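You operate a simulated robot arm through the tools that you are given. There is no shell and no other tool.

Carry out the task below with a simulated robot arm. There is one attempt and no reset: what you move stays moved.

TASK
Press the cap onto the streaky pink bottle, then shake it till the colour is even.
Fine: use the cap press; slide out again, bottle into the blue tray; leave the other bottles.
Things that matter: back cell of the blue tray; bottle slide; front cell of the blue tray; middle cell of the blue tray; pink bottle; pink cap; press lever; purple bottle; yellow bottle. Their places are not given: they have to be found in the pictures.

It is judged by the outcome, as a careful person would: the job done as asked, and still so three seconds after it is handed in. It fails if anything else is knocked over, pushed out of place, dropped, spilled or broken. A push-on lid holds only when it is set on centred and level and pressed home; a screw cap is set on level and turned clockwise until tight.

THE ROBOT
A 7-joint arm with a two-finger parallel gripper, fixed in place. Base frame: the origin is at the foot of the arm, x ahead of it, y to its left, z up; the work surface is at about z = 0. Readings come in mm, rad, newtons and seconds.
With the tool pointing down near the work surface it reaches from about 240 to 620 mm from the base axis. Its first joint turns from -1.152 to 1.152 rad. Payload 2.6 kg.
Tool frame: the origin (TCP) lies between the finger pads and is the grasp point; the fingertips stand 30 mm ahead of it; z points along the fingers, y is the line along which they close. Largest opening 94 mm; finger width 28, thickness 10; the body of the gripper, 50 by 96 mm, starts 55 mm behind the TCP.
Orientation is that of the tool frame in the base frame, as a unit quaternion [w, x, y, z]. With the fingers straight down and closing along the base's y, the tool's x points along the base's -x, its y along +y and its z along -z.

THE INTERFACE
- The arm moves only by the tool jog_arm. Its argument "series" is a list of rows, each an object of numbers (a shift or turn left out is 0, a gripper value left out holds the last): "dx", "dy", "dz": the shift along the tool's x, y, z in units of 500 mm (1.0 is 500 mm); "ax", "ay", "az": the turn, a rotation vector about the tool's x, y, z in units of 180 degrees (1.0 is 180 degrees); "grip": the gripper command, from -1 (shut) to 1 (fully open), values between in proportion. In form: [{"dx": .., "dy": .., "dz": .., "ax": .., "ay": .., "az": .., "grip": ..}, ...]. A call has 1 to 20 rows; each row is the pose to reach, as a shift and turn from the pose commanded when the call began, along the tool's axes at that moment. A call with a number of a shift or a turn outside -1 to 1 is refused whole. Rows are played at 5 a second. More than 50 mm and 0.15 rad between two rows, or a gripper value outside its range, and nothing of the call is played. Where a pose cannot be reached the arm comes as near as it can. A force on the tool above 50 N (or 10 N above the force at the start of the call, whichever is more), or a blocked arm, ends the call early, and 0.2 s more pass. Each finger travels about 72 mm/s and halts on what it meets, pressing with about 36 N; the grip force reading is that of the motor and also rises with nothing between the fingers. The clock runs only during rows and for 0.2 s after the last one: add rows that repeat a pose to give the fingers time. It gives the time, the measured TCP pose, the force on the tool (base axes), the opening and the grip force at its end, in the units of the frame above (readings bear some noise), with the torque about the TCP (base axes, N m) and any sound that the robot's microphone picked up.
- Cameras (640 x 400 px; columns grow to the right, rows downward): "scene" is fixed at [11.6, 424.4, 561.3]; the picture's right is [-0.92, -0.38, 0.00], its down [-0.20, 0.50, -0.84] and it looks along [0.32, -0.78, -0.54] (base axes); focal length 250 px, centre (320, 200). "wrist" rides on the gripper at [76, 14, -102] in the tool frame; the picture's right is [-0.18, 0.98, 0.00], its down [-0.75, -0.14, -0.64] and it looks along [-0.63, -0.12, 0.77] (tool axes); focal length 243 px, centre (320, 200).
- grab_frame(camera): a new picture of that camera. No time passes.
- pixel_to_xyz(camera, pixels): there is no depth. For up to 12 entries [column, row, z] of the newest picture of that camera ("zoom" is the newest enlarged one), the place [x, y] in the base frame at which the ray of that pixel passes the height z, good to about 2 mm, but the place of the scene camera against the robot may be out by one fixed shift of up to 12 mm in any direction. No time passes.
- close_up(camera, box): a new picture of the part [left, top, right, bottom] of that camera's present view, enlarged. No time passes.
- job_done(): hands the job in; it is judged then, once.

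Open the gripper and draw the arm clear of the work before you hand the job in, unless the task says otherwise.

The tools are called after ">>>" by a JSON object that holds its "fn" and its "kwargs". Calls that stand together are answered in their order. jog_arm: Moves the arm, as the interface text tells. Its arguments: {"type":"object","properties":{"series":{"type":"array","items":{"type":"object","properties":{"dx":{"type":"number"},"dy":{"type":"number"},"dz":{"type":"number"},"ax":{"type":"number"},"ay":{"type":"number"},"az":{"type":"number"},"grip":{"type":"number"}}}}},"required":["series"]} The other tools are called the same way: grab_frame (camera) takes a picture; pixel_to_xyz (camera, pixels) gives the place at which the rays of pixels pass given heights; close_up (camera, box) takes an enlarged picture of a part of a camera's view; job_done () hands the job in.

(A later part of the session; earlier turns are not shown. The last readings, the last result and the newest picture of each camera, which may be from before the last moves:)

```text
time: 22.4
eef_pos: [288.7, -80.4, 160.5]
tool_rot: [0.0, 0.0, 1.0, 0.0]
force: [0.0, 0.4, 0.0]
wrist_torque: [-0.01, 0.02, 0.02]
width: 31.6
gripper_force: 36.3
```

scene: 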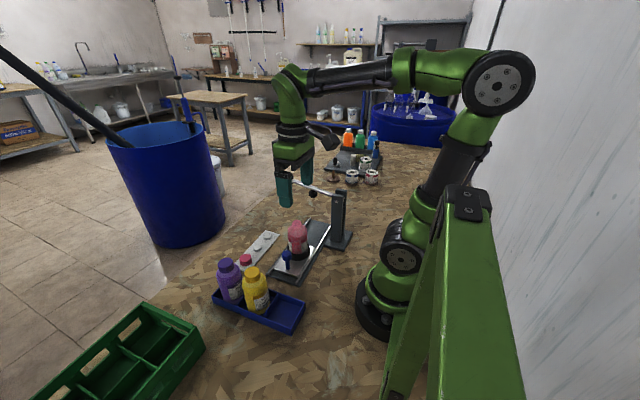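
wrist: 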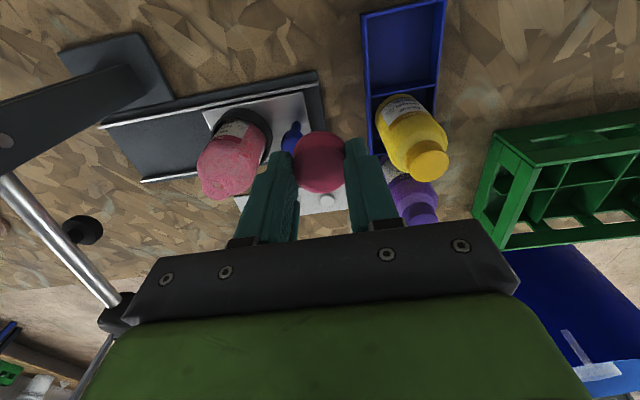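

No force again. Another 1.5 mm.

>>> {"fn": "jog_arm", "kwargs": {"series": [{"dz": 0.002, "grip": -1}, {"dz": 0.003, "grip": -1}, {"dz": 0.003, "grip": -1}]}}

>>> {"fn": "close_up", "kwargs": {"camera": "scene", "box": [280, 200, 320, 230]}}

>>> {"fn": "close_up", "kwargs": {"camera": "scene", "box": [220, 250, 270, 290]}}

```text
time: 23.2
eef_pos: [288.7, -79.5, 158.0]
tool_rot: [-0.001, 0.0, 1.0, 0.0]
force: [0.2, 0.1, -0.8]
wrist_torque: [0.03, 0.03, 0.03]
width: 31.4
gripper_force: 36.0
```

```text
13.33 times, centred on (300, 215) of scene
```

zoom: 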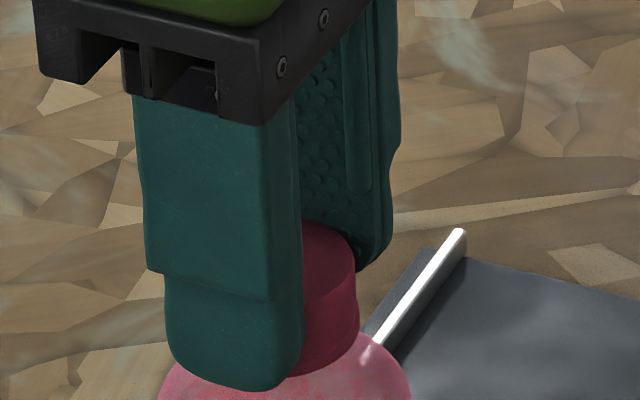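

```text
10.00 times, centred on (245, 270) of scene
```

zoom: 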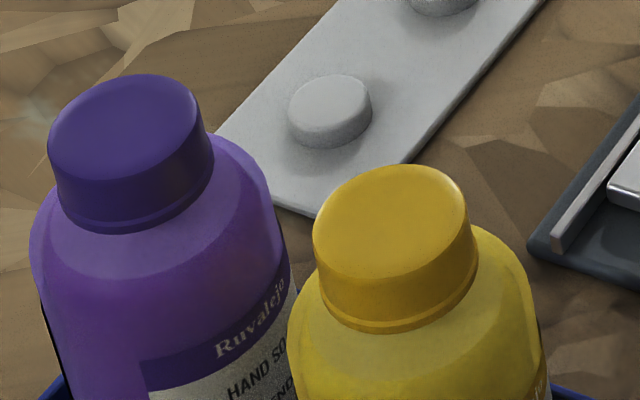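

The fingers moved down about 10 px in the zoom while the cap's top edge stayed at row 220, so the cap may already be resting on the neck. I look at the cap between the fingers in the wrist view.

>>> {"fn": "close_up", "kwargs": {"camera": "wrist", "box": [240, 60, 400, 210]}}

>>> {"fn": "close_up", "kwargs": {"camera": "wrist", "box": [280, 120, 360, 200]}}

```text
2.67 times, centred on (320, 135) of wrist
```

zoom: 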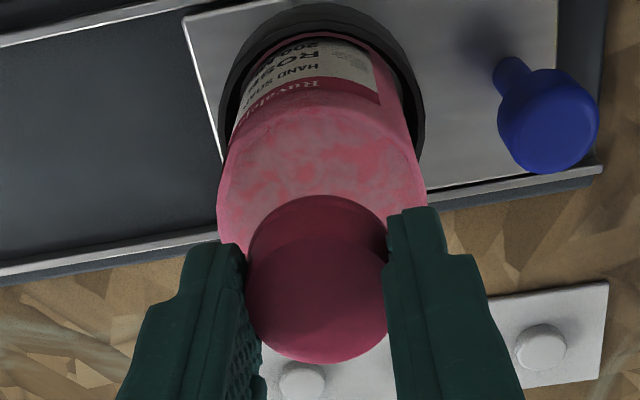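

```text
5.00 times, centred on (320, 160) of wrist
```

zoom: 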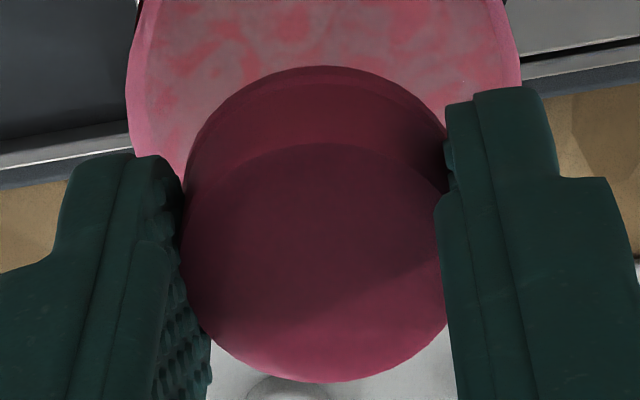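

The cap has slid up about 2 mm between the fingers, so it is resting on the neck. I open the fingers a little (to about 45 mm) in place and see whether it stays level.

>>> {"fn": "jog_arm", "kwargs": {"series": [{"grip": -0.25}, {"grip": -0.1}, {"grip": 0.0}, {"grip": 0.0}]}}

>>> {"fn": "close_up", "kwargs": {"camera": "wrist", "box": [280, 120, 360, 200]}}

>>> {"fn": "close_up", "kwargs": {"camera": "scene", "box": [280, 200, 320, 230]}}

```text
time: 24.2
eef_pos: [288.7, -80.4, 158.4]
tool_rot: [0.0, 0.0, 1.0, 0.0]
force: [0.5, -0.2, -0.8]
wrist_torque: [-0.02, 0.0, -0.02]
width: 47.4
gripper_force: 0.1
```

```text
5.00 times, centred on (320, 160) of wrist
```

zoom: 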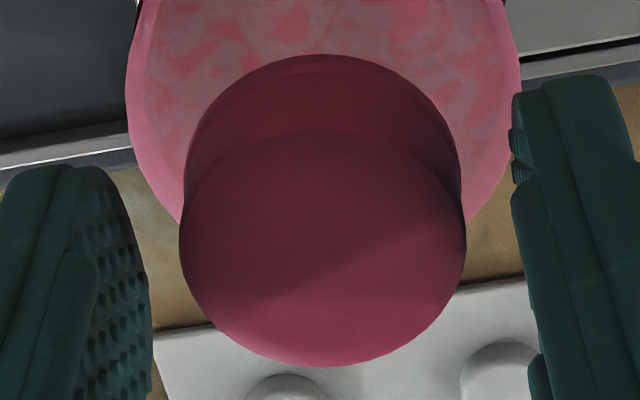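

```text
13.33 times, centred on (300, 215) of scene
```

zoom: 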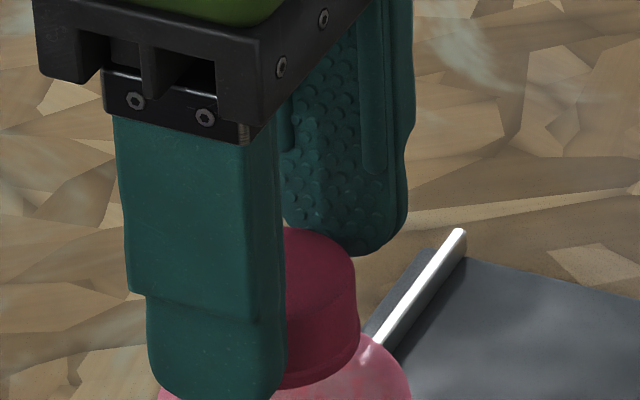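

The cap settled a little on release and sits at wrist zoom (322,210), looking level. I raise the gripper straight up and look at it from both cameras.

>>> {"fn": "jog_arm", "kwargs": {"series": [{"dz": -0.02, "grip": 0.0}, {"dz": -0.05, "grip": 0.0}, {"dz": -0.1, "grip": 0.1}, {"dz": -0.16, "grip": 0.1}, {"dz": -0.16, "grip": 0.1}]}}

>>> {"fn": "close_up", "kwargs": {"camera": "wrist", "box": [240, 40, 400, 140]}}

>>> {"fn": "close_up", "kwargs": {"camera": "scene", "box": [270, 205, 330, 265]}}

```text
time: 25.4
eef_pos: [288.4, -79.5, 237.6]
tool_rot: [-0.001, 0.0, 1.0, 0.0]
force: [0.6, -1.5, -0.2]
wrist_torque: [0.0, 0.01, 0.01]
width: 51.6
gripper_force: 0.1
```

```text
4.00 times, centred on (320, 90) of wrist
```

zoom: 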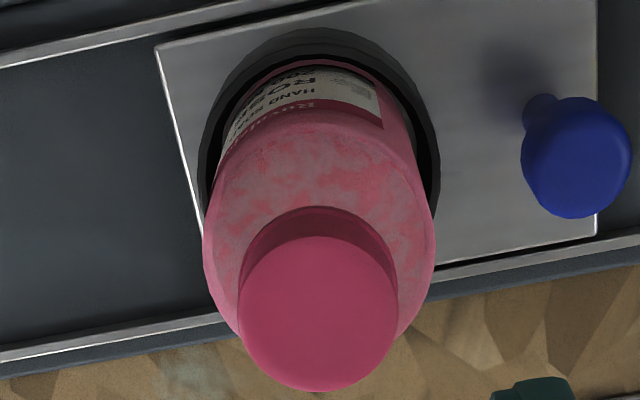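

```text
6.67 times, centred on (300, 235) of scene
```

zoom: 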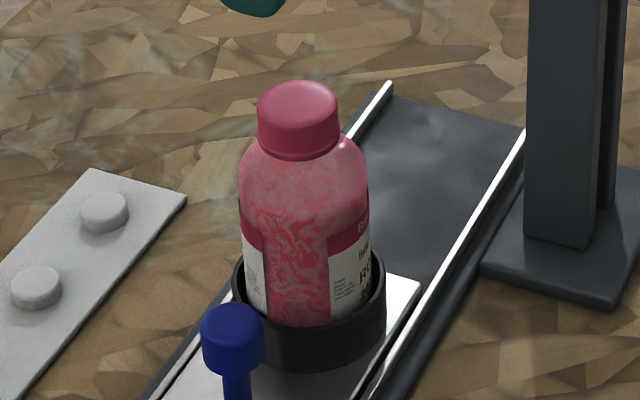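

The cap sits centred and level on the bottle in both views. Next I turn the gripper 90° (tool x toward +y, camera on the side away from the press) while moving over the blue knob near (289,−15).

>>> {"fn": "jog_arm", "kwargs": {"series": [{"dy": 0.012, "dz": 0.0, "az": 0.0455, "grip": 0.1}, {"dy": 0.024, "dz": 0.01, "az": 0.091, "grip": 0.1}, {"dy": 0.036, "dz": 0.02, "az": 0.1365, "grip": 0.1}, {"dy": 0.048, "dz": 0.03, "az": 0.182, "grip": 0.1}, {"dy": 0.06, "dz": 0.04, "az": 0.2275, "grip": 0.1}, {"dy": 0.072, "dz": 0.055, "az": 0.273, "grip": 0.1}, {"dy": 0.084, "dz": 0.07, "az": 0.3185, "grip": 0.1}, {"dy": 0.096, "dz": 0.085, "az": 0.364, "grip": 0.1}, {"dy": 0.108, "dz": 0.1, "az": 0.4095, "grip": 0.1}, {"dy": 0.12, "dz": 0.12, "az": 0.455, "grip": 0.1}, {"dy": 0.13, "dz": 0.14, "az": 0.5, "grip": 0.1}, {"dy": 0.13, "dz": 0.14, "az": 0.5, "grip": 0.1}]}}

>>> {"fn": "grab_frame", "kwargs": {"camera": "wrist"}}

>>> {"fn": "grab_frame", "kwargs": {"camera": "scene"}}

```text
time: 28.0
eef_pos: [289.2, -16.5, 167.6]
tool_rot: [0.001, 0.708, 0.706, 0.0]
force: [-1.4, -1.9, 0.3]
wrist_torque: [0.0, 0.02, 0.02]
width: 51.8
gripper_force: 0.1
```

```text
taken
```

wrist: 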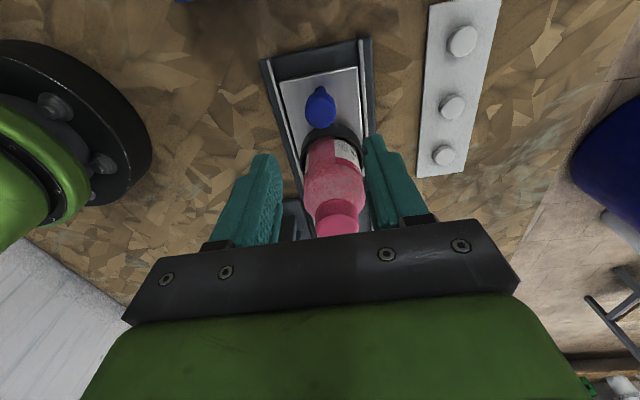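

```text
taken
```

scene: 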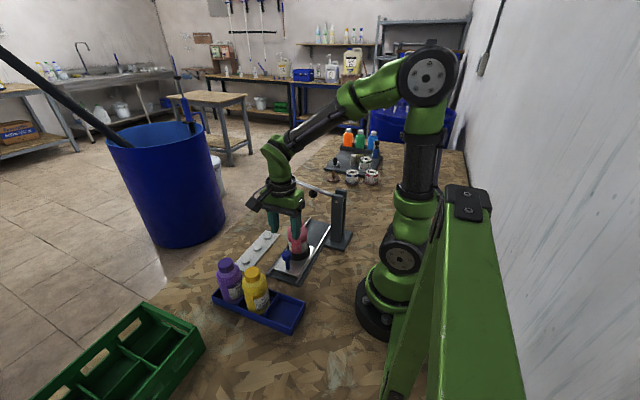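

The turn worked; the knob shows at wrist (320,108) between the fingers. I enlarge to measure it.

>>> {"fn": "close_up", "kwargs": {"camera": "wrist", "box": [272, 60, 368, 120]}}

>>> {"fn": "close_up", "kwargs": {"camera": "scene", "box": [270, 220, 330, 280]}}

```text
6.67 times, centred on (320, 90) of wrist
```

zoom: 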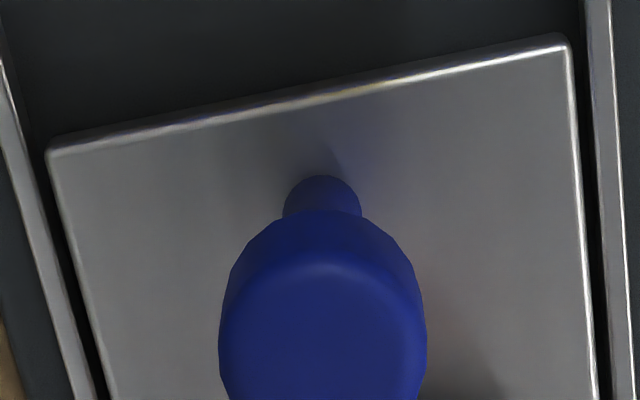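

```text
6.67 times, centred on (300, 250) of scene
```

zoom: 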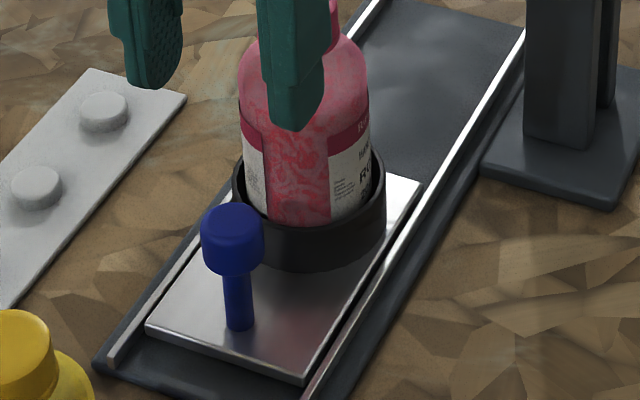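

The knob head is about 25 mm wide, its top near z≈65–75, roughly 4 mm to +y of the TCP. I shift that, open to 60 mm and lower 65 mm, which still keeps the fingertips beside or above the head.

>>> {"fn": "jog_arm", "kwargs": {"series": [{"dx": 0.008, "dz": 0.04, "grip": 0.28}, {"dx": 0.008, "dz": 0.09, "grip": 0.28}, {"dx": 0.008, "dz": 0.13, "grip": 0.28}, {"dx": 0.008, "dz": 0.13, "grip": 0.28}]}}

>>> {"fn": "close_up", "kwargs": {"camera": "wrist", "box": [220, 60, 420, 210]}}

>>> {"fn": "close_up", "kwargs": {"camera": "scene", "box": [260, 210, 340, 280]}}

```text
time: 29.0
eef_pos: [291.1, -11.6, 102.3]
tool_rot: [0.0, 0.708, 0.707, 0.0]
force: [0.2, -0.2, -1.3]
wrist_torque: [0.0, 0.0, 0.0]
width: 60.4
gripper_force: 0.0
```

```text
2.67 times, centred on (320, 135) of wrist
```

zoom: 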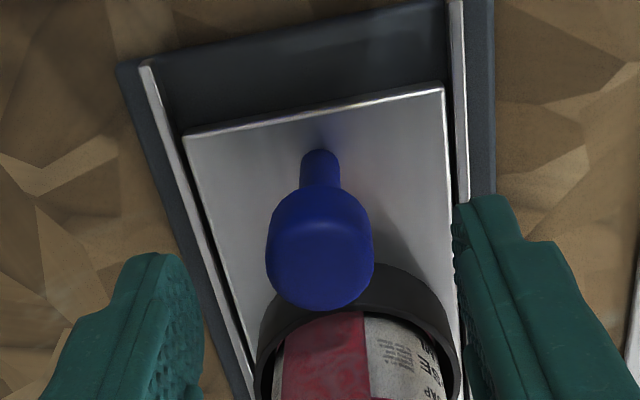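

```text
5.71 times, centred on (300, 245) of scene
```

zoom: 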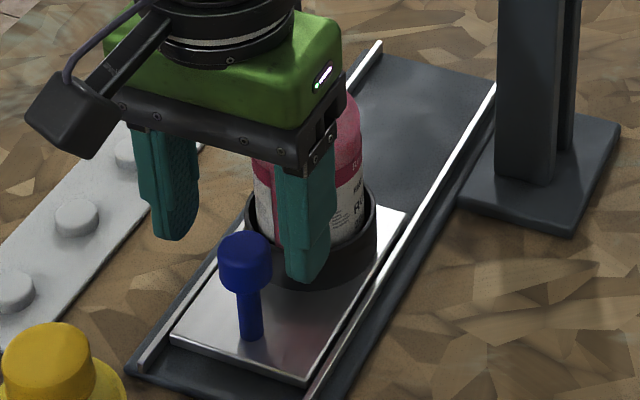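

The knob head at zoom (320,250) is centred between the fingers, its top about 33 mm below the TCP. I lower 25 mm more so the pads stand beside the head, then close on it.

>>> {"fn": "jog_arm", "kwargs": {"series": [{"dx": 0.003, "dz": 0.025, "grip": 0.28}, {"dx": 0.003, "dz": 0.05, "grip": 0.28}, {"dx": 0.003, "dz": 0.05, "grip": 0.28}]}}

>>> {"fn": "close_up", "kwargs": {"camera": "wrist", "box": [220, 80, 420, 230]}}

>>> {"fn": "close_up", "kwargs": {"camera": "scene", "box": [260, 200, 340, 280]}}

```text
time: 29.8
eef_pos: [289.9, -8.2, 78.7]
tool_rot: [0.001, 0.707, 0.707, 0.0]
force: [-0.5, 0.7, 0.0]
wrist_torque: [-0.03, -0.03, -0.01]
width: 60.2
gripper_force: 0.0
```

```text
2.67 times, centred on (320, 155) of wrist
```

zoom: 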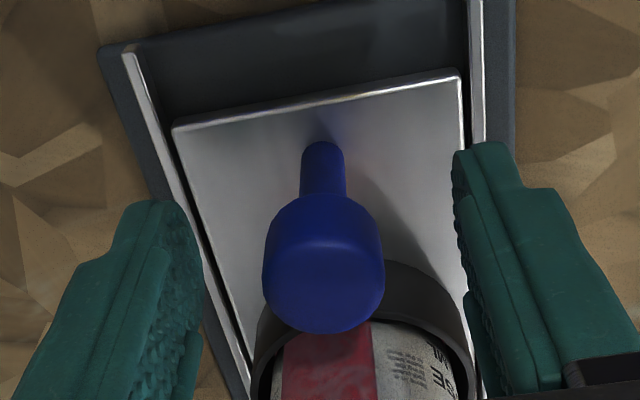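

```text
5.00 times, centred on (300, 240) of scene
```

zoom: 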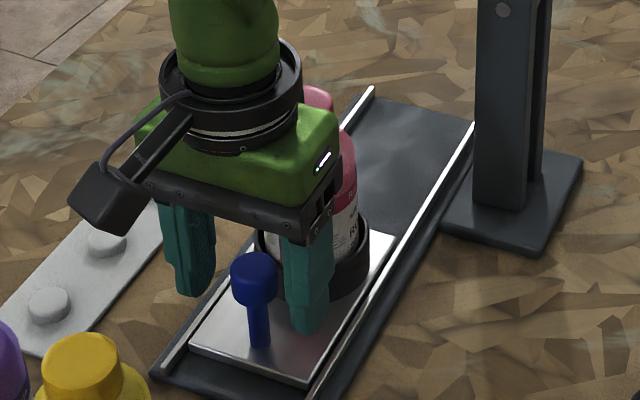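

The knob head is centred between the pads (zoom (323,280)), top about 6 mm below the TCP. I close the gripper on it.

>>> {"fn": "jog_arm", "kwargs": {"series": [{"grip": -1}, {"grip": -1}, {"grip": -1}, {"grip": -1}]}}

>>> {"fn": "close_up", "kwargs": {"camera": "wrist", "box": [220, 80, 420, 230]}}

```text
time: 30.8
eef_pos: [288.9, -8.4, 78.8]
tool_rot: [0.0, 0.707, 0.707, 0.0]
force: [2.7, -6.3, -5.0]
wrist_torque: [-0.17, 0.24, 0.01]
width: 25.8
gripper_force: 45.0
```

```text
2.67 times, centred on (320, 155) of wrist
```

zoom: 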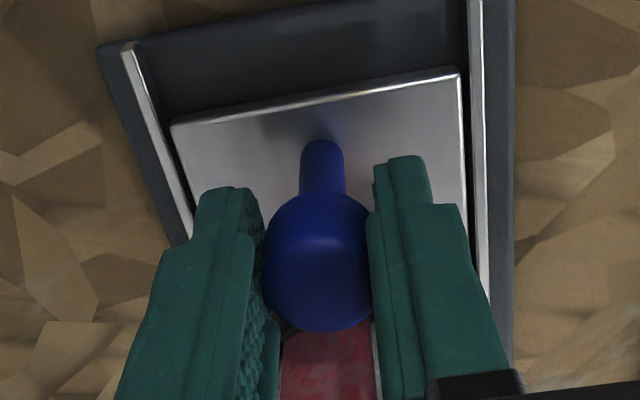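

The knob is held (25.8 mm). I push the carriage gently toward the press (−y, tool −x), first 40 mm, reading the forces.

>>> {"fn": "jog_arm", "kwargs": {"series": [{"dx": -0.01, "grip": -1}, {"dx": -0.025, "grip": -1}, {"dx": -0.04, "grip": -1}, {"dx": -0.055, "grip": -1}, {"dx": -0.07, "grip": -1}, {"dx": -0.08, "grip": -1}, {"dx": -0.08, "grip": -1}]}}

>>> {"fn": "grab_frame", "kwargs": {"camera": "wrist"}}

>>> {"fn": "close_up", "kwargs": {"camera": "scene", "box": [260, 170, 370, 270]}}

```text
time: 32.4
eef_pos: [289.4, -50.0, 77.9]
tool_rot: [0.001, 0.707, 0.707, 0.0]
force: [14.0, -0.4, -11.5]
wrist_torque: [-0.31, 0.16, 0.34]
width: 25.8
gripper_force: 45.3
```

```text
taken
```

wrist: 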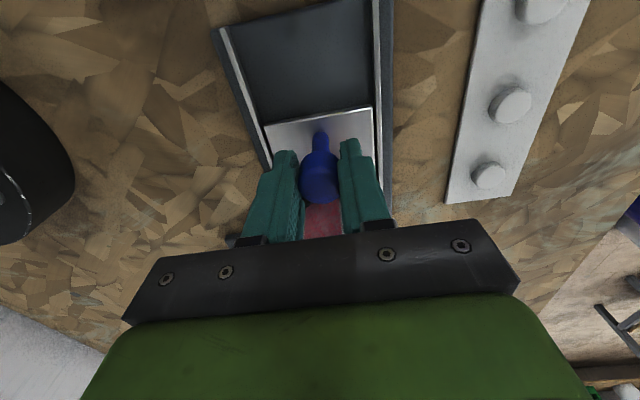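

```text
4.00 times, centred on (315, 220) of scene
```

zoom: 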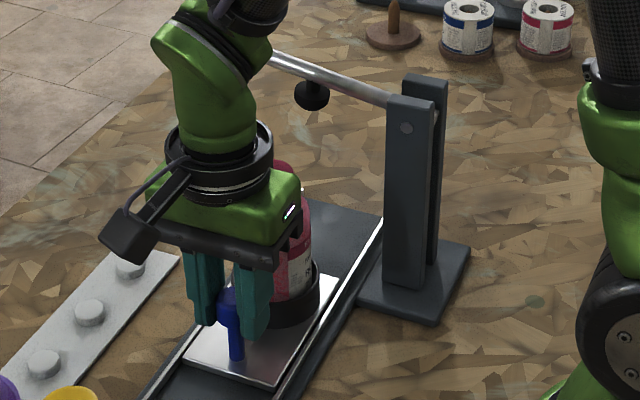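

The carriage and bottle move along; a side force of 14 N in +x suggests the slide runs slightly toward +x. I continue 40 mm with a small +x (tool y) correction and 0.5 mm down to relieve the force.

>>> {"fn": "jog_arm", "kwargs": {"series": [{"dx": -0.005, "dy": 0.002, "dz": 0.001, "grip": -1}, {"dx": -0.02, "dy": 0.0026, "dz": 0.001, "grip": -1}, {"dx": -0.035, "dy": 0.0032, "dz": 0.001, "grip": -1}, {"dx": -0.05, "dy": 0.0038, "dz": 0.001, "grip": -1}, {"dx": -0.065, "dy": 0.0044, "dz": 0.001, "grip": -1}, {"dx": -0.08, "dy": 0.005, "dz": 0.001, "grip": -1}, {"dx": -0.08, "dy": 0.005, "dz": 0.001, "grip": -1}]}}

>>> {"fn": "close_up", "kwargs": {"camera": "scene", "box": [260, 160, 370, 260]}}

>>> {"fn": "grab_frame", "kwargs": {"camera": "wrist"}}

```text
time: 34.0
eef_pos: [289.7, -89.7, 77.9]
tool_rot: [-0.003, 0.707, 0.707, -0.001]
force: [-15.4, 0.6, 6.7]
wrist_torque: [0.44, -0.19, -0.16]
width: 25.6
gripper_force: 45.1
```

```text
4.00 times, centred on (315, 210) of scene
```

zoom: 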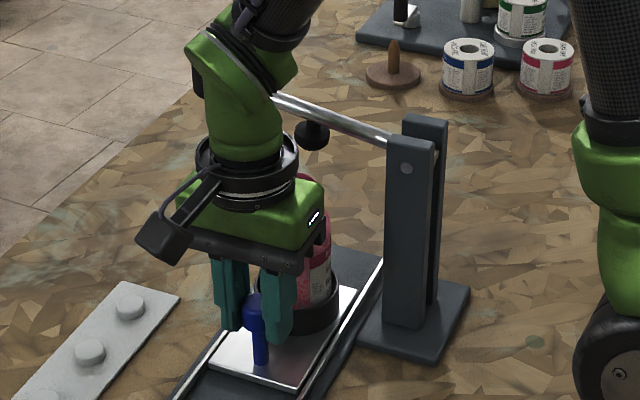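

```text
taken
```

wrist: 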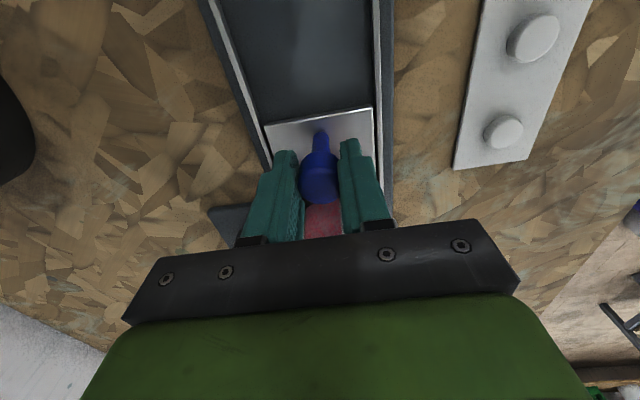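

The side force reversed to −15 N, so the slide is nearly straight and about 1.2 mm of the correction suffices. I take back 1.3 mm and push on 25 mm.

>>> {"fn": "jog_arm", "kwargs": {"series": [{"dx": 0.0, "dy": -0.0026, "dz": -0.0003, "grip": -1}, {"dx": -0.012, "dy": -0.0026, "dz": -0.0003, "grip": -1}, {"dx": -0.025, "dy": -0.0026, "dz": -0.0003, "grip": -1}, {"dx": -0.038, "dy": -0.0026, "dz": -0.0003, "grip": -1}, {"dx": -0.05, "dy": -0.0026, "dz": -0.0003, "grip": -1}, {"dx": -0.05, "dy": -0.0026, "dz": -0.0003, "grip": -1}]}}

>>> {"fn": "close_up", "kwargs": {"camera": "scene", "box": [260, 160, 370, 260]}}

```text
time: 35.4
eef_pos: [290.2, -115.1, 77.7]
tool_rot: [0.0, 0.707, 0.707, -0.001]
force: [-10.8, -0.1, 11.2]
wrist_torque: [0.52, 0.47, 0.12]
width: 25.8
gripper_force: 45.2
```

```text
4.00 times, centred on (315, 210) of scene
```

zoom: 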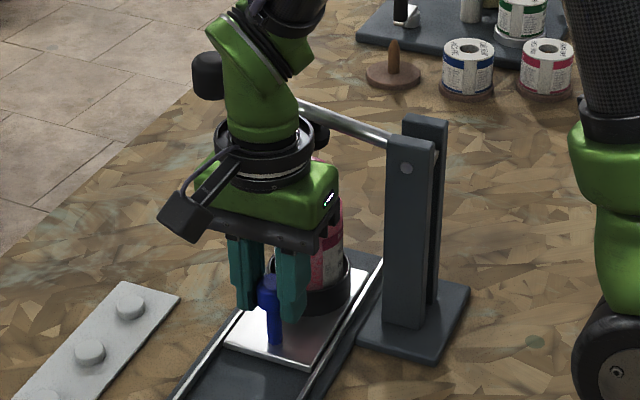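

The carriage is nearing the pad; y force is near zero. I push on in smaller steps of 2.5 mm for 15 mm, looking for the end stop.

>>> {"fn": "jog_arm", "kwargs": {"series": [{"dx": -0.006, "dy": -0.0012, "grip": -1}, {"dx": -0.012, "dy": -0.0015, "grip": -1}, {"dx": -0.018, "dy": -0.0015, "grip": -1}, {"dx": -0.024, "dy": -0.0015, "grip": -1}, {"dx": -0.03, "dy": -0.0015, "grip": -1}, {"dx": -0.03, "dy": -0.0015, "grip": -1}]}}

>>> {"fn": "close_up", "kwargs": {"camera": "scene", "box": [260, 160, 370, 260]}}

>>> {"fn": "grab_frame", "kwargs": {"camera": "wrist"}}

```text
time: 36.8
eef_pos: [289.8, -128.4, 78.5]
tool_rot: [0.0, 0.706, 0.708, 0.0]
force: [8.8, -0.7, -11.9]
wrist_torque: [-0.93, 0.3, 0.13]
width: 25.6
gripper_force: 45.0
```

```text
4.00 times, centred on (315, 210) of scene
```

zoom: 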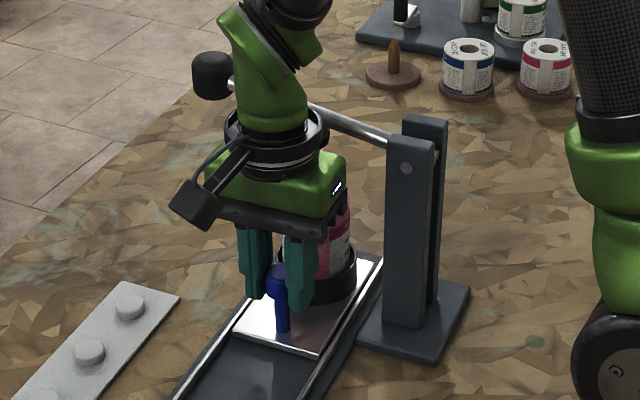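

```text
taken
```

wrist: 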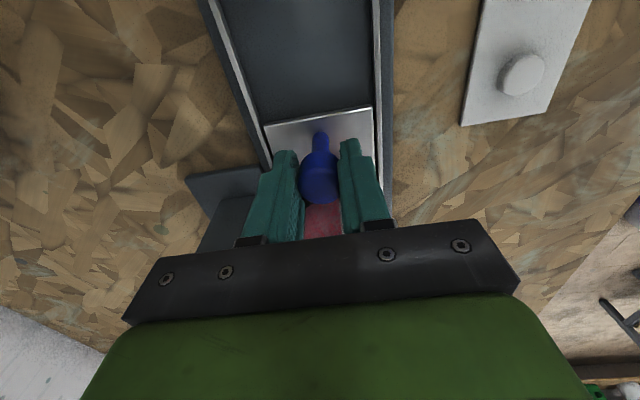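

No stop felt yet at y≈−128 (fy −0.7 N). I continue in 1.5 mm steps until the y force rises.

>>> {"fn": "jog_arm", "kwargs": {"series": [{"dx": -0.003, "grip": -1}, {"dx": -0.006, "grip": -1}, {"dx": -0.009, "grip": -1}, {"dx": -0.012, "grip": -1}, {"dx": -0.012, "grip": -1}]}}

```text
time: 38.0
eef_pos: [288.8, -132.1, 76.3]
tool_rot: [-0.002, 0.705, 0.709, 0.001]
force: [5.8, 33.5, 8.1]
wrist_torque: [0.23, -0.39, 0.01]
width: 25.4
gripper_force: 45.8
```

The y force rose to 33.5 N, so the carriage is at its end stop. I ease back 2.5 mm to relax the push, then open the fingers.

>>> {"fn": "jog_arm", "kwargs": {"series": [{"dx": 0.003, "grip": -1}, {"dx": 0.005, "grip": -1}, {"dx": 0.005, "grip": -1}]}}

>>> {"fn": "close_up", "kwargs": {"camera": "scene", "box": [260, 150, 370, 250]}}

```text
time: 38.8
eef_pos: [290.6, -131.5, 77.0]
tool_rot: [0.0, 0.706, 0.708, 0.0]
force: [17.5, 15.1, -31.2]
wrist_torque: [0.14, -0.38, 0.07]
width: 25.9
gripper_force: 45.0
```

```text
4.00 times, centred on (315, 200) of scene
```

zoom: 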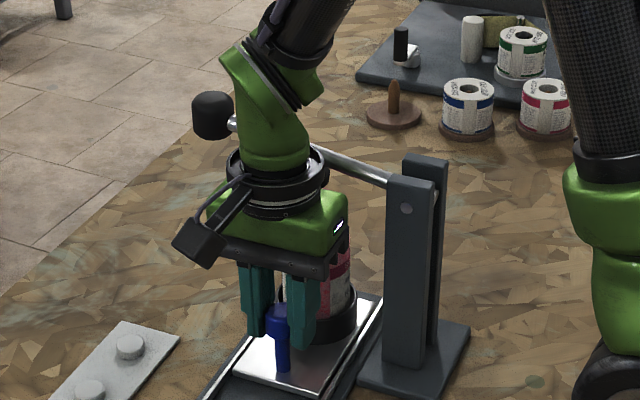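

The push is relaxed to 15 N and the bottle stands under the pad region. I open the fingers to about 60 mm and check.

>>> {"fn": "jog_arm", "kwargs": {"series": [{"grip": -0.3}, {"grip": 0.0}, {"grip": 0.2}, {"grip": 0.2}]}}

>>> {"fn": "close_up", "kwargs": {"camera": "wrist", "box": [220, 80, 420, 230]}}

```text
time: 39.8
eef_pos: [289.4, -132.6, 76.9]
tool_rot: [0.0, 0.707, 0.707, 0.0]
force: [0.5, -0.1, -0.1]
wrist_torque: [0.01, 0.02, 0.03]
width: 56.5
gripper_force: 0.0
```

```text
2.67 times, centred on (320, 155) of wrist
```

zoom: 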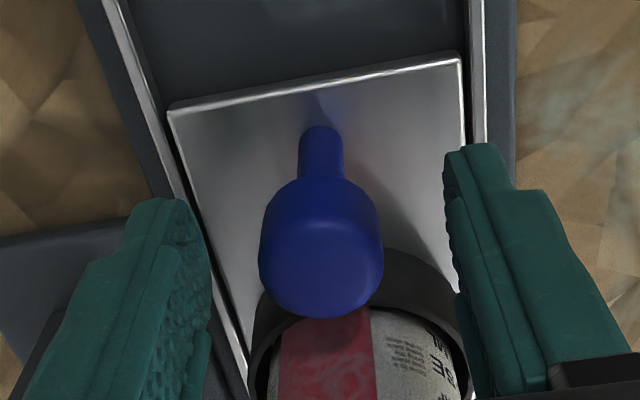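

Forces are zero and the knob is free. I back away in +y by 70 mm (fingers pass either side of the knob), then rise to 230 mm.

>>> {"fn": "jog_arm", "kwargs": {"series": [{"dx": 0.05, "grip": 0.2}, {"dx": 0.1, "grip": 0.2}, {"dx": 0.15, "grip": 0.2}, {"dx": 0.15, "dz": -0.09, "grip": 0.2}, {"dx": 0.15, "dz": -0.18, "grip": 0.2}, {"dx": 0.15, "dz": -0.27, "grip": 0.2}, {"dx": 0.15, "dz": -0.34, "grip": 0.2}, {"dx": 0.15, "dz": -0.34, "grip": 0.2}]}}

>>> {"fn": "grab_frame", "kwargs": {"camera": "wrist"}}

>>> {"fn": "close_up", "kwargs": {"camera": "scene", "box": [265, 160, 365, 260]}}

```text
time: 41.6
eef_pos: [288.1, -54.8, 245.1]
tool_rot: [-0.001, 0.707, 0.707, 0.0]
force: [0.3, -0.3, 0.3]
wrist_torque: [0.04, 0.01, -0.01]
width: 56.5
gripper_force: 0.1
```

```text
taken
```

wrist: 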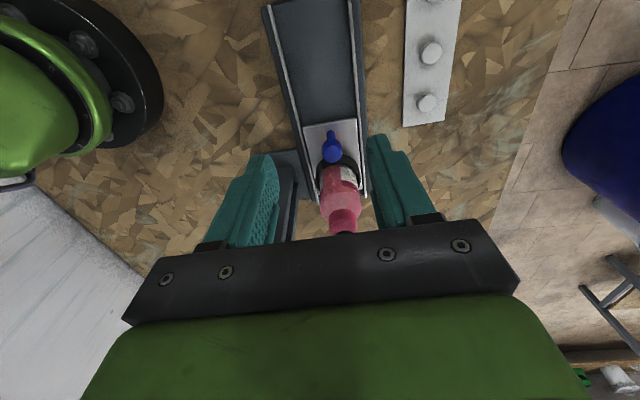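

```text
4.00 times, centred on (315, 210) of scene
```

zoom: 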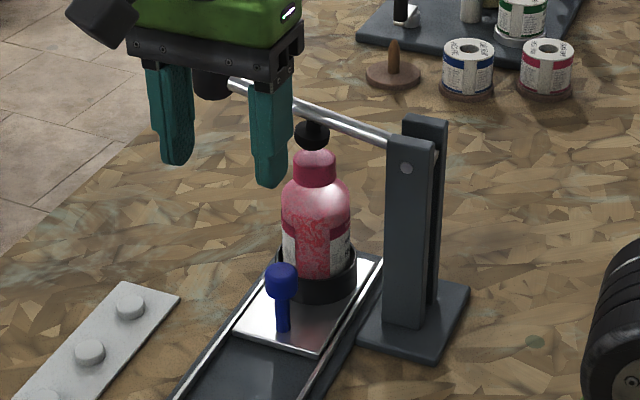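

The bottle stands right under the black pad (scene zoom pad (312,135), cap (315,165)). Triangulation puts the lever ball's centre near (377,−201,193), so I turn back to the first orientation while moving above it at a safe height, closing the fingers.

>>> {"fn": "jog_arm", "kwargs": {"series": [{"dz": -0.04, "az": -0.0455, "grip": 0.2}, {"dz": -0.08, "az": -0.091, "grip": 0.0}, {"dx": -0.03, "dy": 0.02, "dz": -0.08, "az": -0.1365, "grip": -0.3}, {"dx": -0.065, "dy": 0.042, "dz": -0.08, "az": -0.182, "grip": -0.6}, {"dx": -0.1, "dy": 0.064, "dz": -0.08, "az": -0.2275, "grip": -1}, {"dx": -0.135, "dy": 0.086, "dz": -0.08, "az": -0.273, "grip": -1}, {"dx": -0.17, "dy": 0.108, "dz": -0.08, "az": -0.3185, "grip": -1}, {"dx": -0.2, "dy": 0.126, "dz": -0.08, "az": -0.364, "grip": -1}, {"dx": -0.23, "dy": 0.144, "dz": -0.08, "az": -0.4095, "grip": -1}, {"dx": -0.26, "dy": 0.162, "dz": -0.08, "az": -0.455, "grip": -1}, {"dx": -0.29, "dy": 0.178, "dz": -0.08, "az": -0.5, "grip": -1}, {"dx": -0.29, "dy": 0.178, "dz": -0.08, "az": -0.5, "grip": -1}]}}

>>> {"fn": "grab_frame", "kwargs": {"camera": "wrist"}}

>>> {"fn": "close_up", "kwargs": {"camera": "scene", "box": [255, 150, 375, 250]}}

```text
time: 44.2
eef_pos: [377.7, -203.7, 289.8]
tool_rot: [0.0, -0.001, 1.0, 0.0]
force: [0.1, 0.2, 0.5]
wrist_torque: [0.0, -0.02, -0.01]
width: 0.1
gripper_force: 33.0
```

```text
taken
```

wrist: 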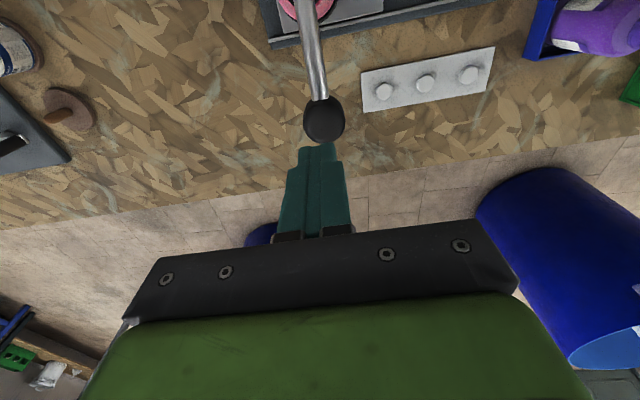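

```text
4.00 times, centred on (315, 200) of scene
```

zoom: 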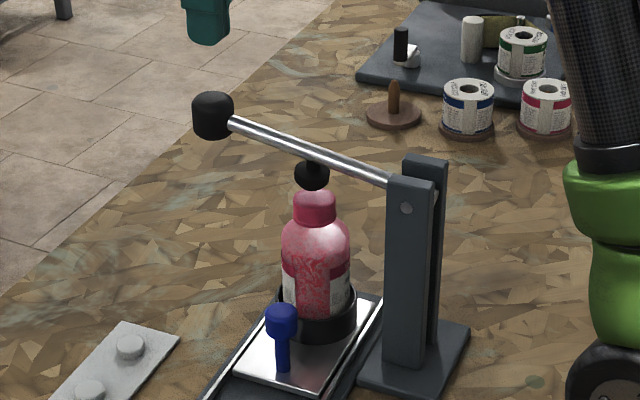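

The ball shows at wrist (323,119), about 35 mm across and practically under the TCP (1.8 mm to +y). I move down to just above its top, estimated at z≈210.

>>> {"fn": "jog_arm", "kwargs": {"series": [{"dy": 0.0036, "dz": 0.03, "grip": -1}, {"dy": 0.0036, "dz": 0.06, "grip": -1}, {"dy": 0.0036, "dz": 0.08, "grip": -1}, {"dy": 0.0036, "dz": 0.08, "grip": -1}]}}

>>> {"fn": "close_up", "kwargs": {"camera": "wrist", "box": [240, 60, 400, 210]}}

>>> {"fn": "close_up", "kwargs": {"camera": "scene", "box": [255, 150, 375, 250]}}

```text
time: 45.2
eef_pos: [379.8, -201.1, 246.9]
tool_rot: [0.001, 0.0, 1.0, 0.0]
force: [-0.2, 0.2, -0.2]
wrist_torque: [0.02, 0.0, -0.01]
width: 0.4
gripper_force: 32.8
```

```text
2.67 times, centred on (320, 135) of wrist
```

zoom: 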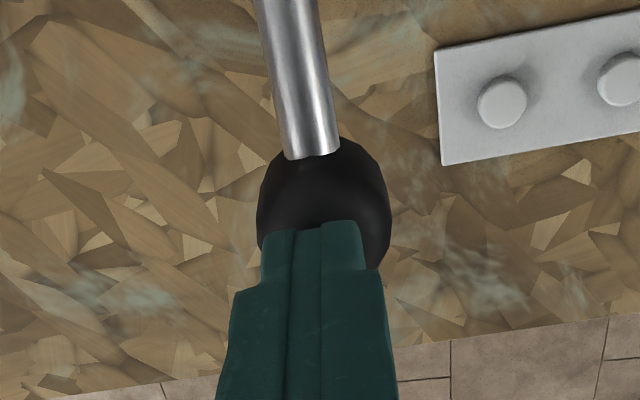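

```text
4.00 times, centred on (315, 200) of scene
```

zoom: 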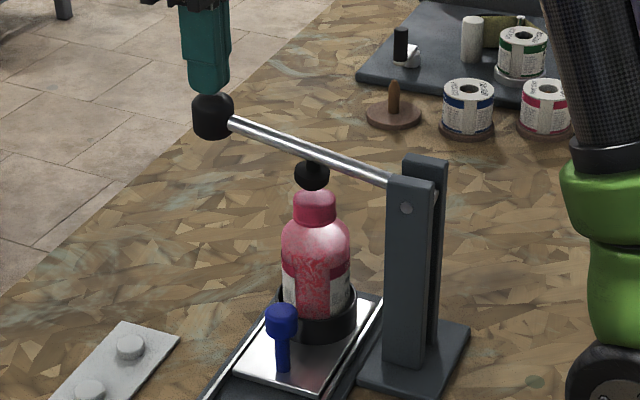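

The closed fingertips stand just above the ball (scene zoom (210,95)), with the finger seam at 322 and the ball centre at 323. I press down slowly, 15 mm first.

>>> {"fn": "jog_arm", "kwargs": {"series": [{"dz": 0.006, "grip": -1}, {"dz": 0.012, "grip": -1}, {"dz": 0.018, "grip": -1}, {"dz": 0.024, "grip": -1}, {"dz": 0.03, "grip": -1}, {"dz": 0.03, "grip": -1}]}}

>>> {"fn": "close_up", "kwargs": {"camera": "scene", "box": [255, 150, 375, 250]}}

```text
time: 46.6
eef_pos: [379.3, -199.8, 233.4]
tool_rot: [0.0, 0.0, 1.0, -0.001]
force: [0.3, -0.9, 0.1]
wrist_torque: [0.03, 0.0, 0.01]
width: 0.1
gripper_force: 32.5
```

```text
4.00 times, centred on (315, 200) of scene
```

zoom: 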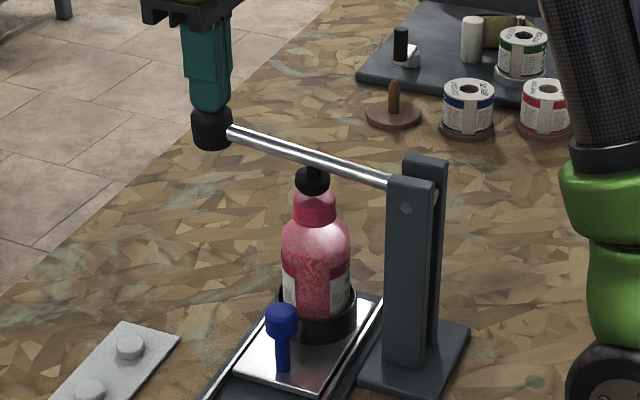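

The lever follows with no noticeable force and the pad nears the cap (zoom (312,180)). I press on in 2 mm steps.

>>> {"fn": "jog_arm", "kwargs": {"series": [{"dz": 0.004, "grip": -1}, {"dz": 0.008, "grip": -1}, {"dz": 0.012, "grip": -1}, {"dz": 0.016, "grip": -1}, {"dz": 0.02, "grip": -1}, {"dz": 0.02, "grip": -1}]}}

>>> {"fn": "close_up", "kwargs": {"camera": "scene", "box": [255, 150, 375, 250]}}

```text
time: 48.0
eef_pos: [379.6, -201.2, 222.0]
tool_rot: [0.0, 0.0, 1.0, 0.0]
force: [0.7, -0.6, 2.0]
wrist_torque: [-0.02, -0.01, -0.01]
width: 0.0
gripper_force: 33.4
```

```text
4.00 times, centred on (315, 200) of scene
```

zoom: 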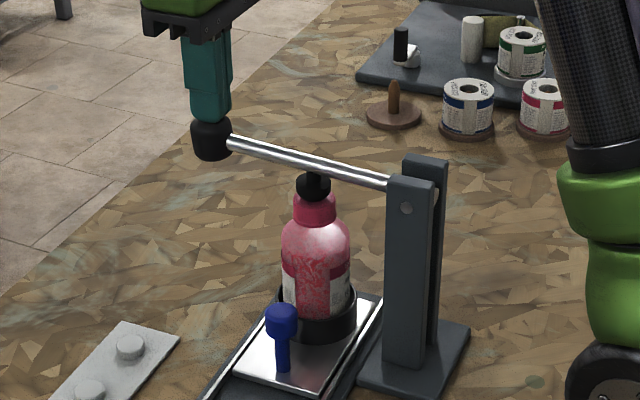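

Force is now 2 N with the pad at (313,187) against the cap's top. I go on in 1 mm steps for 6 mm.

>>> {"fn": "jog_arm", "kwargs": {"series": [{"dz": 0.002, "grip": -1}, {"dz": 0.004, "grip": -1}, {"dz": 0.006, "grip": -1}, {"dz": 0.008, "grip": -1}, {"dz": 0.01, "grip": -1}, {"dz": 0.012, "grip": -1}, {"dz": 0.012, "grip": -1}]}}

>>> {"fn": "close_up", "kwargs": {"camera": "scene", "box": [280, 180, 340, 240]}}

```text
time: 49.6
eef_pos: [379.0, -200.3, 217.4]
tool_rot: [0.0, -0.001, 1.0, 0.0]
force: [0.0, 0.0, 2.3]
wrist_torque: [-0.02, 0.06, -0.03]
width: 0.0
gripper_force: 32.9
```

```text
6.67 times, centred on (310, 210) of scene
```

zoom: 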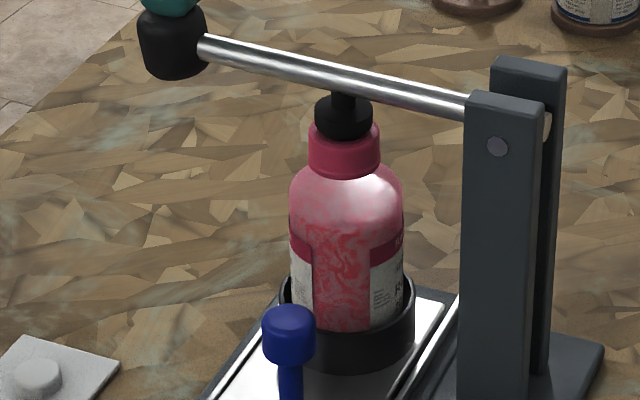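

The pad (345,118) is just above or touching the cap's top; force 2.3 N. I press 6 mm more at the ball.

>>> {"fn": "jog_arm", "kwargs": {"series": [{"dz": 0.002, "grip": -1}, {"dz": 0.004, "grip": -1}, {"dz": 0.006, "grip": -1}, {"dz": 0.008, "grip": -1}, {"dz": 0.01, "grip": -1}, {"dz": 0.012, "grip": -1}, {"dz": 0.012, "grip": -1}]}}

>>> {"fn": "close_up", "kwargs": {"camera": "scene", "box": [280, 180, 340, 240]}}

```text
time: 51.2
eef_pos: [378.5, -201.7, 211.9]
tool_rot: [0.0, -0.001, 1.0, -0.001]
force: [-3.6, 1.8, 11.4]
wrist_torque: [0.08, 0.09, 0.07]
width: 0.2
gripper_force: 32.7
heard: snap
```

```text
6.67 times, centred on (310, 210) of scene
```

zoom: 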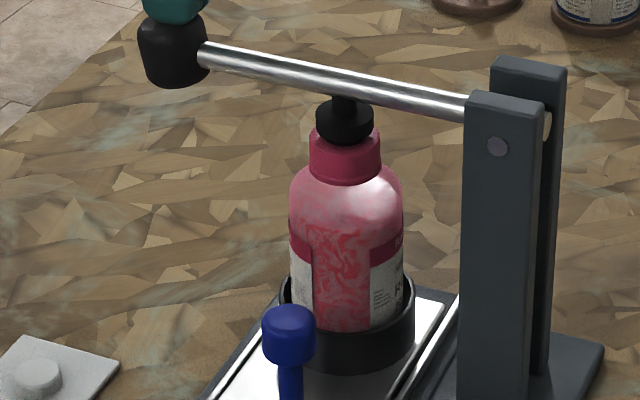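

A snap was heard and the force is 11.4 N: the cap has clicked home. I press 1 mm more to confirm it is solid, then look.

>>> {"fn": "jog_arm", "kwargs": {"series": [{"dz": 0.001, "grip": -1}, {"dz": 0.002, "grip": -1}, {"dz": 0.002, "grip": -1}]}}

>>> {"fn": "close_up", "kwargs": {"camera": "scene", "box": [280, 180, 340, 240]}}

```text
time: 52.0
eef_pos: [379.3, -202.0, 211.3]
tool_rot: [0.001, 0.001, 1.0, -0.001]
force: [-4.1, -3.1, 15.7]
wrist_torque: [-0.06, 0.11, -0.09]
width: 0.0
gripper_force: 33.5
```

```text
6.67 times, centred on (310, 210) of scene
```

zoom: 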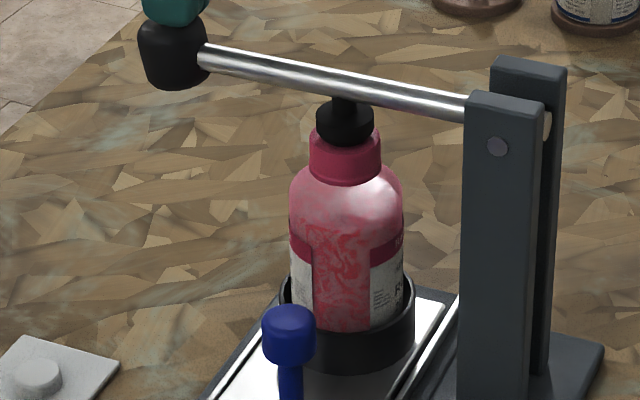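

The force rises steadily (15.7 N) without more travel. I give it one more slight push of 1.5 mm for certainty, then ease up.

>>> {"fn": "jog_arm", "kwargs": {"series": [{"dz": 0.0015, "grip": -1}, {"dz": 0.003, "grip": -1}, {"dz": 0.003, "grip": -1}]}}

```text
time: 52.8
eef_pos: [379.1, -202.0, 208.9]
tool_rot: [0.001, 0.0, 1.0, -0.002]
force: [-0.2, -8.0, 21.6]
wrist_torque: [-0.19, -0.04, -0.1]
width: 0.1
gripper_force: 32.7
```

Now 21.6 N with no further travel of the cap: it is home. I raise the fingers slowly and see whether the lever comes back up with them.

>>> {"fn": "jog_arm", "kwargs": {"series": [{"dz": -0.015, "grip": -1}, {"dz": -0.03, "grip": -1}, {"dz": -0.045, "grip": -1}, {"dz": -0.06, "grip": -1}, {"dz": -0.08, "grip": -1}, {"dz": -0.1, "grip": -1}, {"dz": -0.12, "grip": -1}, {"dz": -0.14, "grip": -1}, {"dz": -0.14, "grip": -1}]}}

>>> {"fn": "close_up", "kwargs": {"camera": "scene", "box": [265, 160, 355, 240]}}

>>> {"fn": "grab_frame", "kwargs": {"camera": "wrist"}}

```text
time: 54.8
eef_pos: [380.3, -200.3, 278.1]
tool_rot: [-0.001, 0.001, 1.0, 0.001]
force: [-0.5, -0.8, 0.1]
wrist_torque: [-0.03, 0.0, 0.02]
width: 0.1
gripper_force: 32.7
```

```text
5.00 times, centred on (310, 200) of scene
```

zoom: 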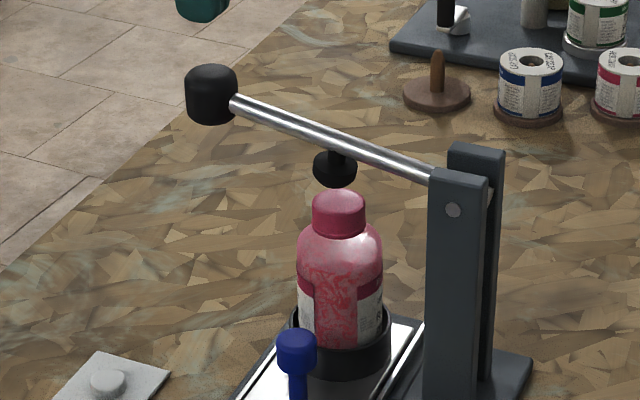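

```text
taken
```

wrist: 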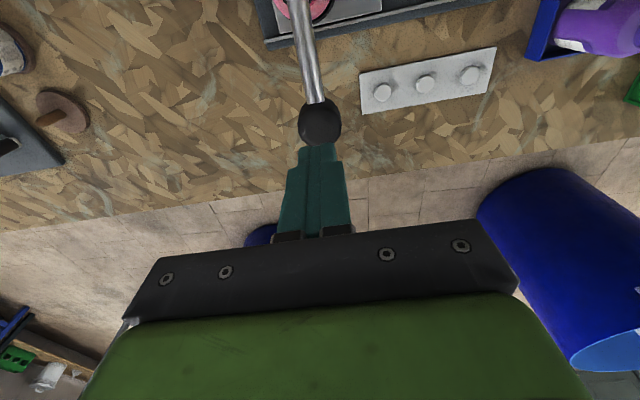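

The lever sprang back up by itself and the cap sits level (zoom (338,212)). I return toward the slide side of the knob, turning the gripper 90° again, above everything.

>>> {"fn": "jog_arm", "kwargs": {"series": [{"dx": 0.0, "dy": 0.02, "az": 0.0455, "grip": -1}, {"dx": 0.015, "dy": 0.05, "az": 0.091, "grip": -1}, {"dx": 0.03, "dy": 0.08, "az": 0.1365, "grip": -1}, {"dx": 0.05, "dy": 0.11, "az": 0.182, "grip": -1}, {"dx": 0.07, "dy": 0.14, "az": 0.2275, "grip": -0.6}, {"dx": 0.09, "dy": 0.17, "az": 0.273, "grip": -0.2}, {"dx": 0.11, "dy": 0.2, "az": 0.3185, "grip": 0.1}, {"dx": 0.13, "dy": 0.23, "az": 0.364, "grip": 0.28}, {"dx": 0.15, "dy": 0.255, "az": 0.4095, "grip": 0.28}, {"dx": 0.165, "dy": 0.275, "dz": 0.02, "az": 0.455, "grip": 0.28}, {"dx": 0.178, "dy": 0.2864, "dz": 0.05, "az": 0.5, "grip": 0.28}, {"dx": 0.178, "dy": 0.2864, "dz": 0.061, "az": 0.5, "grip": 0.28}, {"dx": 0.178, "dy": 0.2864, "dz": 0.061, "az": 0.5, "grip": 0.28}]}}

>>> {"fn": "grab_frame", "kwargs": {"camera": "wrist"}}

>>> {"fn": "close_up", "kwargs": {"camera": "scene", "box": [255, 150, 375, 270]}}

```text
time: 57.6
eef_pos: [290.3, -56.6, 248.4]
tool_rot: [0.0, 0.707, 0.707, 0.0]
force: [-0.3, -0.4, -0.4]
wrist_torque: [0.0, 0.02, 0.02]
width: 60.0
gripper_force: 0.1
```

```text
taken
```

wrist: 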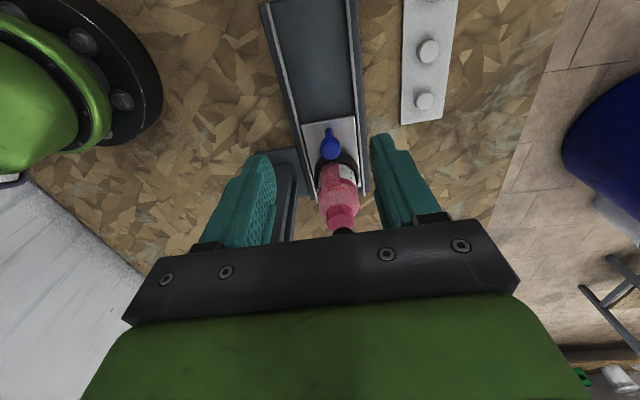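

```text
3.33 times, centred on (315, 210) of scene
```

zoom: 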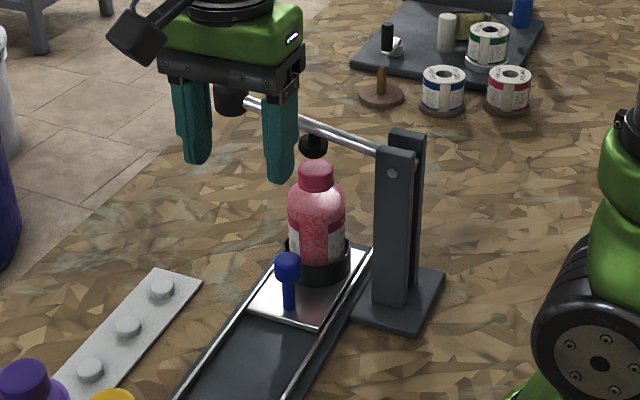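

Same pose as before: the knob at wrist (330,145). I lower 170 mm beside it and slide −y until the fingers straddle the knob.

>>> {"fn": "jog_arm", "kwargs": {"series": [{"dz": 0.09, "grip": 0.28}, {"dz": 0.18, "grip": 0.28}, {"dz": 0.26, "grip": 0.28}, {"dz": 0.34, "grip": 0.28}, {"dx": -0.04, "dz": 0.34, "grip": 0.28}, {"dx": -0.08, "dz": 0.34, "grip": 0.28}, {"dx": -0.12, "dz": 0.34, "grip": 0.28}, {"dx": -0.148, "dz": 0.34, "grip": 0.28}, {"dx": -0.148, "dz": 0.34, "grip": 0.28}]}}

>>> {"fn": "close_up", "kwargs": {"camera": "wrist", "box": [220, 80, 420, 230]}}

```text
time: 59.6
eef_pos: [288.8, -134.4, 76.8]
tool_rot: [0.0, 0.707, 0.707, 0.001]
force: [0.3, 1.0, -0.5]
wrist_torque: [0.0, 0.0, 0.01]
width: 60.0
gripper_force: 0.0
```

```text
2.67 times, centred on (320, 155) of wrist
```

zoom: 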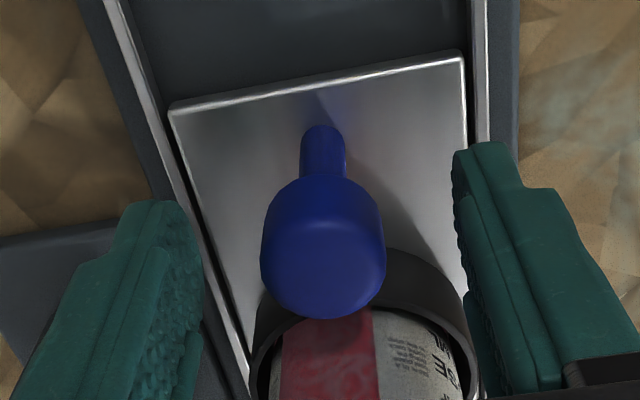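

The knob (zoom (323,265)) is centred between the open fingers again, no contact force. I close on it.

>>> {"fn": "jog_arm", "kwargs": {"series": [{"grip": -1}, {"grip": -1}, {"grip": -1}, {"grip": -1}]}}

```text
time: 60.6
eef_pos: [290.5, -132.5, 78.9]
tool_rot: [0.0, 0.707, 0.707, 0.001]
force: [11.5, -1.3, -6.8]
wrist_torque: [-0.18, 0.31, -0.01]
width: 25.8
gripper_force: 45.2
```

The knob is held (25.8 mm). I pull the carriage out in +y, 60 mm first, at moderate speed.

>>> {"fn": "jog_arm", "kwargs": {"series": [{"dx": 0.012, "grip": -1}, {"dx": 0.027, "grip": -1}, {"dx": 0.042, "grip": -1}, {"dx": 0.057, "grip": -1}, {"dx": 0.072, "grip": -1}, {"dx": 0.087, "grip": -1}, {"dx": 0.102, "grip": -1}, {"dx": 0.12, "grip": -1}, {"dx": 0.12, "grip": -1}]}}

>>> {"fn": "close_up", "kwargs": {"camera": "scene", "box": [255, 170, 375, 270]}}

```text
time: 62.6
eef_pos: [289.8, -72.6, 77.9]
tool_rot: [0.0, 0.707, 0.707, 0.0]
force: [12.2, -0.6, -8.6]
wrist_torque: [-1.27, 0.19, 0.06]
width: 25.7
gripper_force: 44.7
```

```text
4.00 times, centred on (315, 220) of scene
```

zoom: 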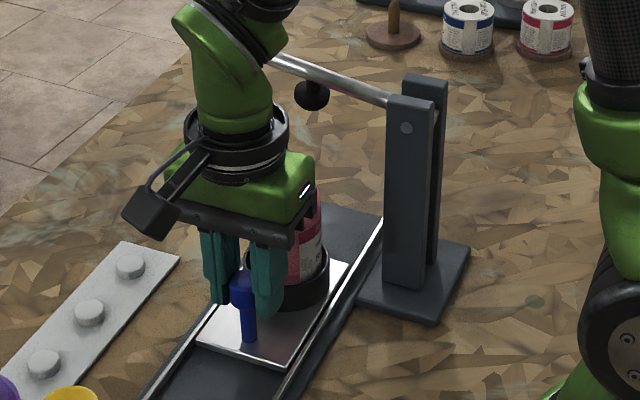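

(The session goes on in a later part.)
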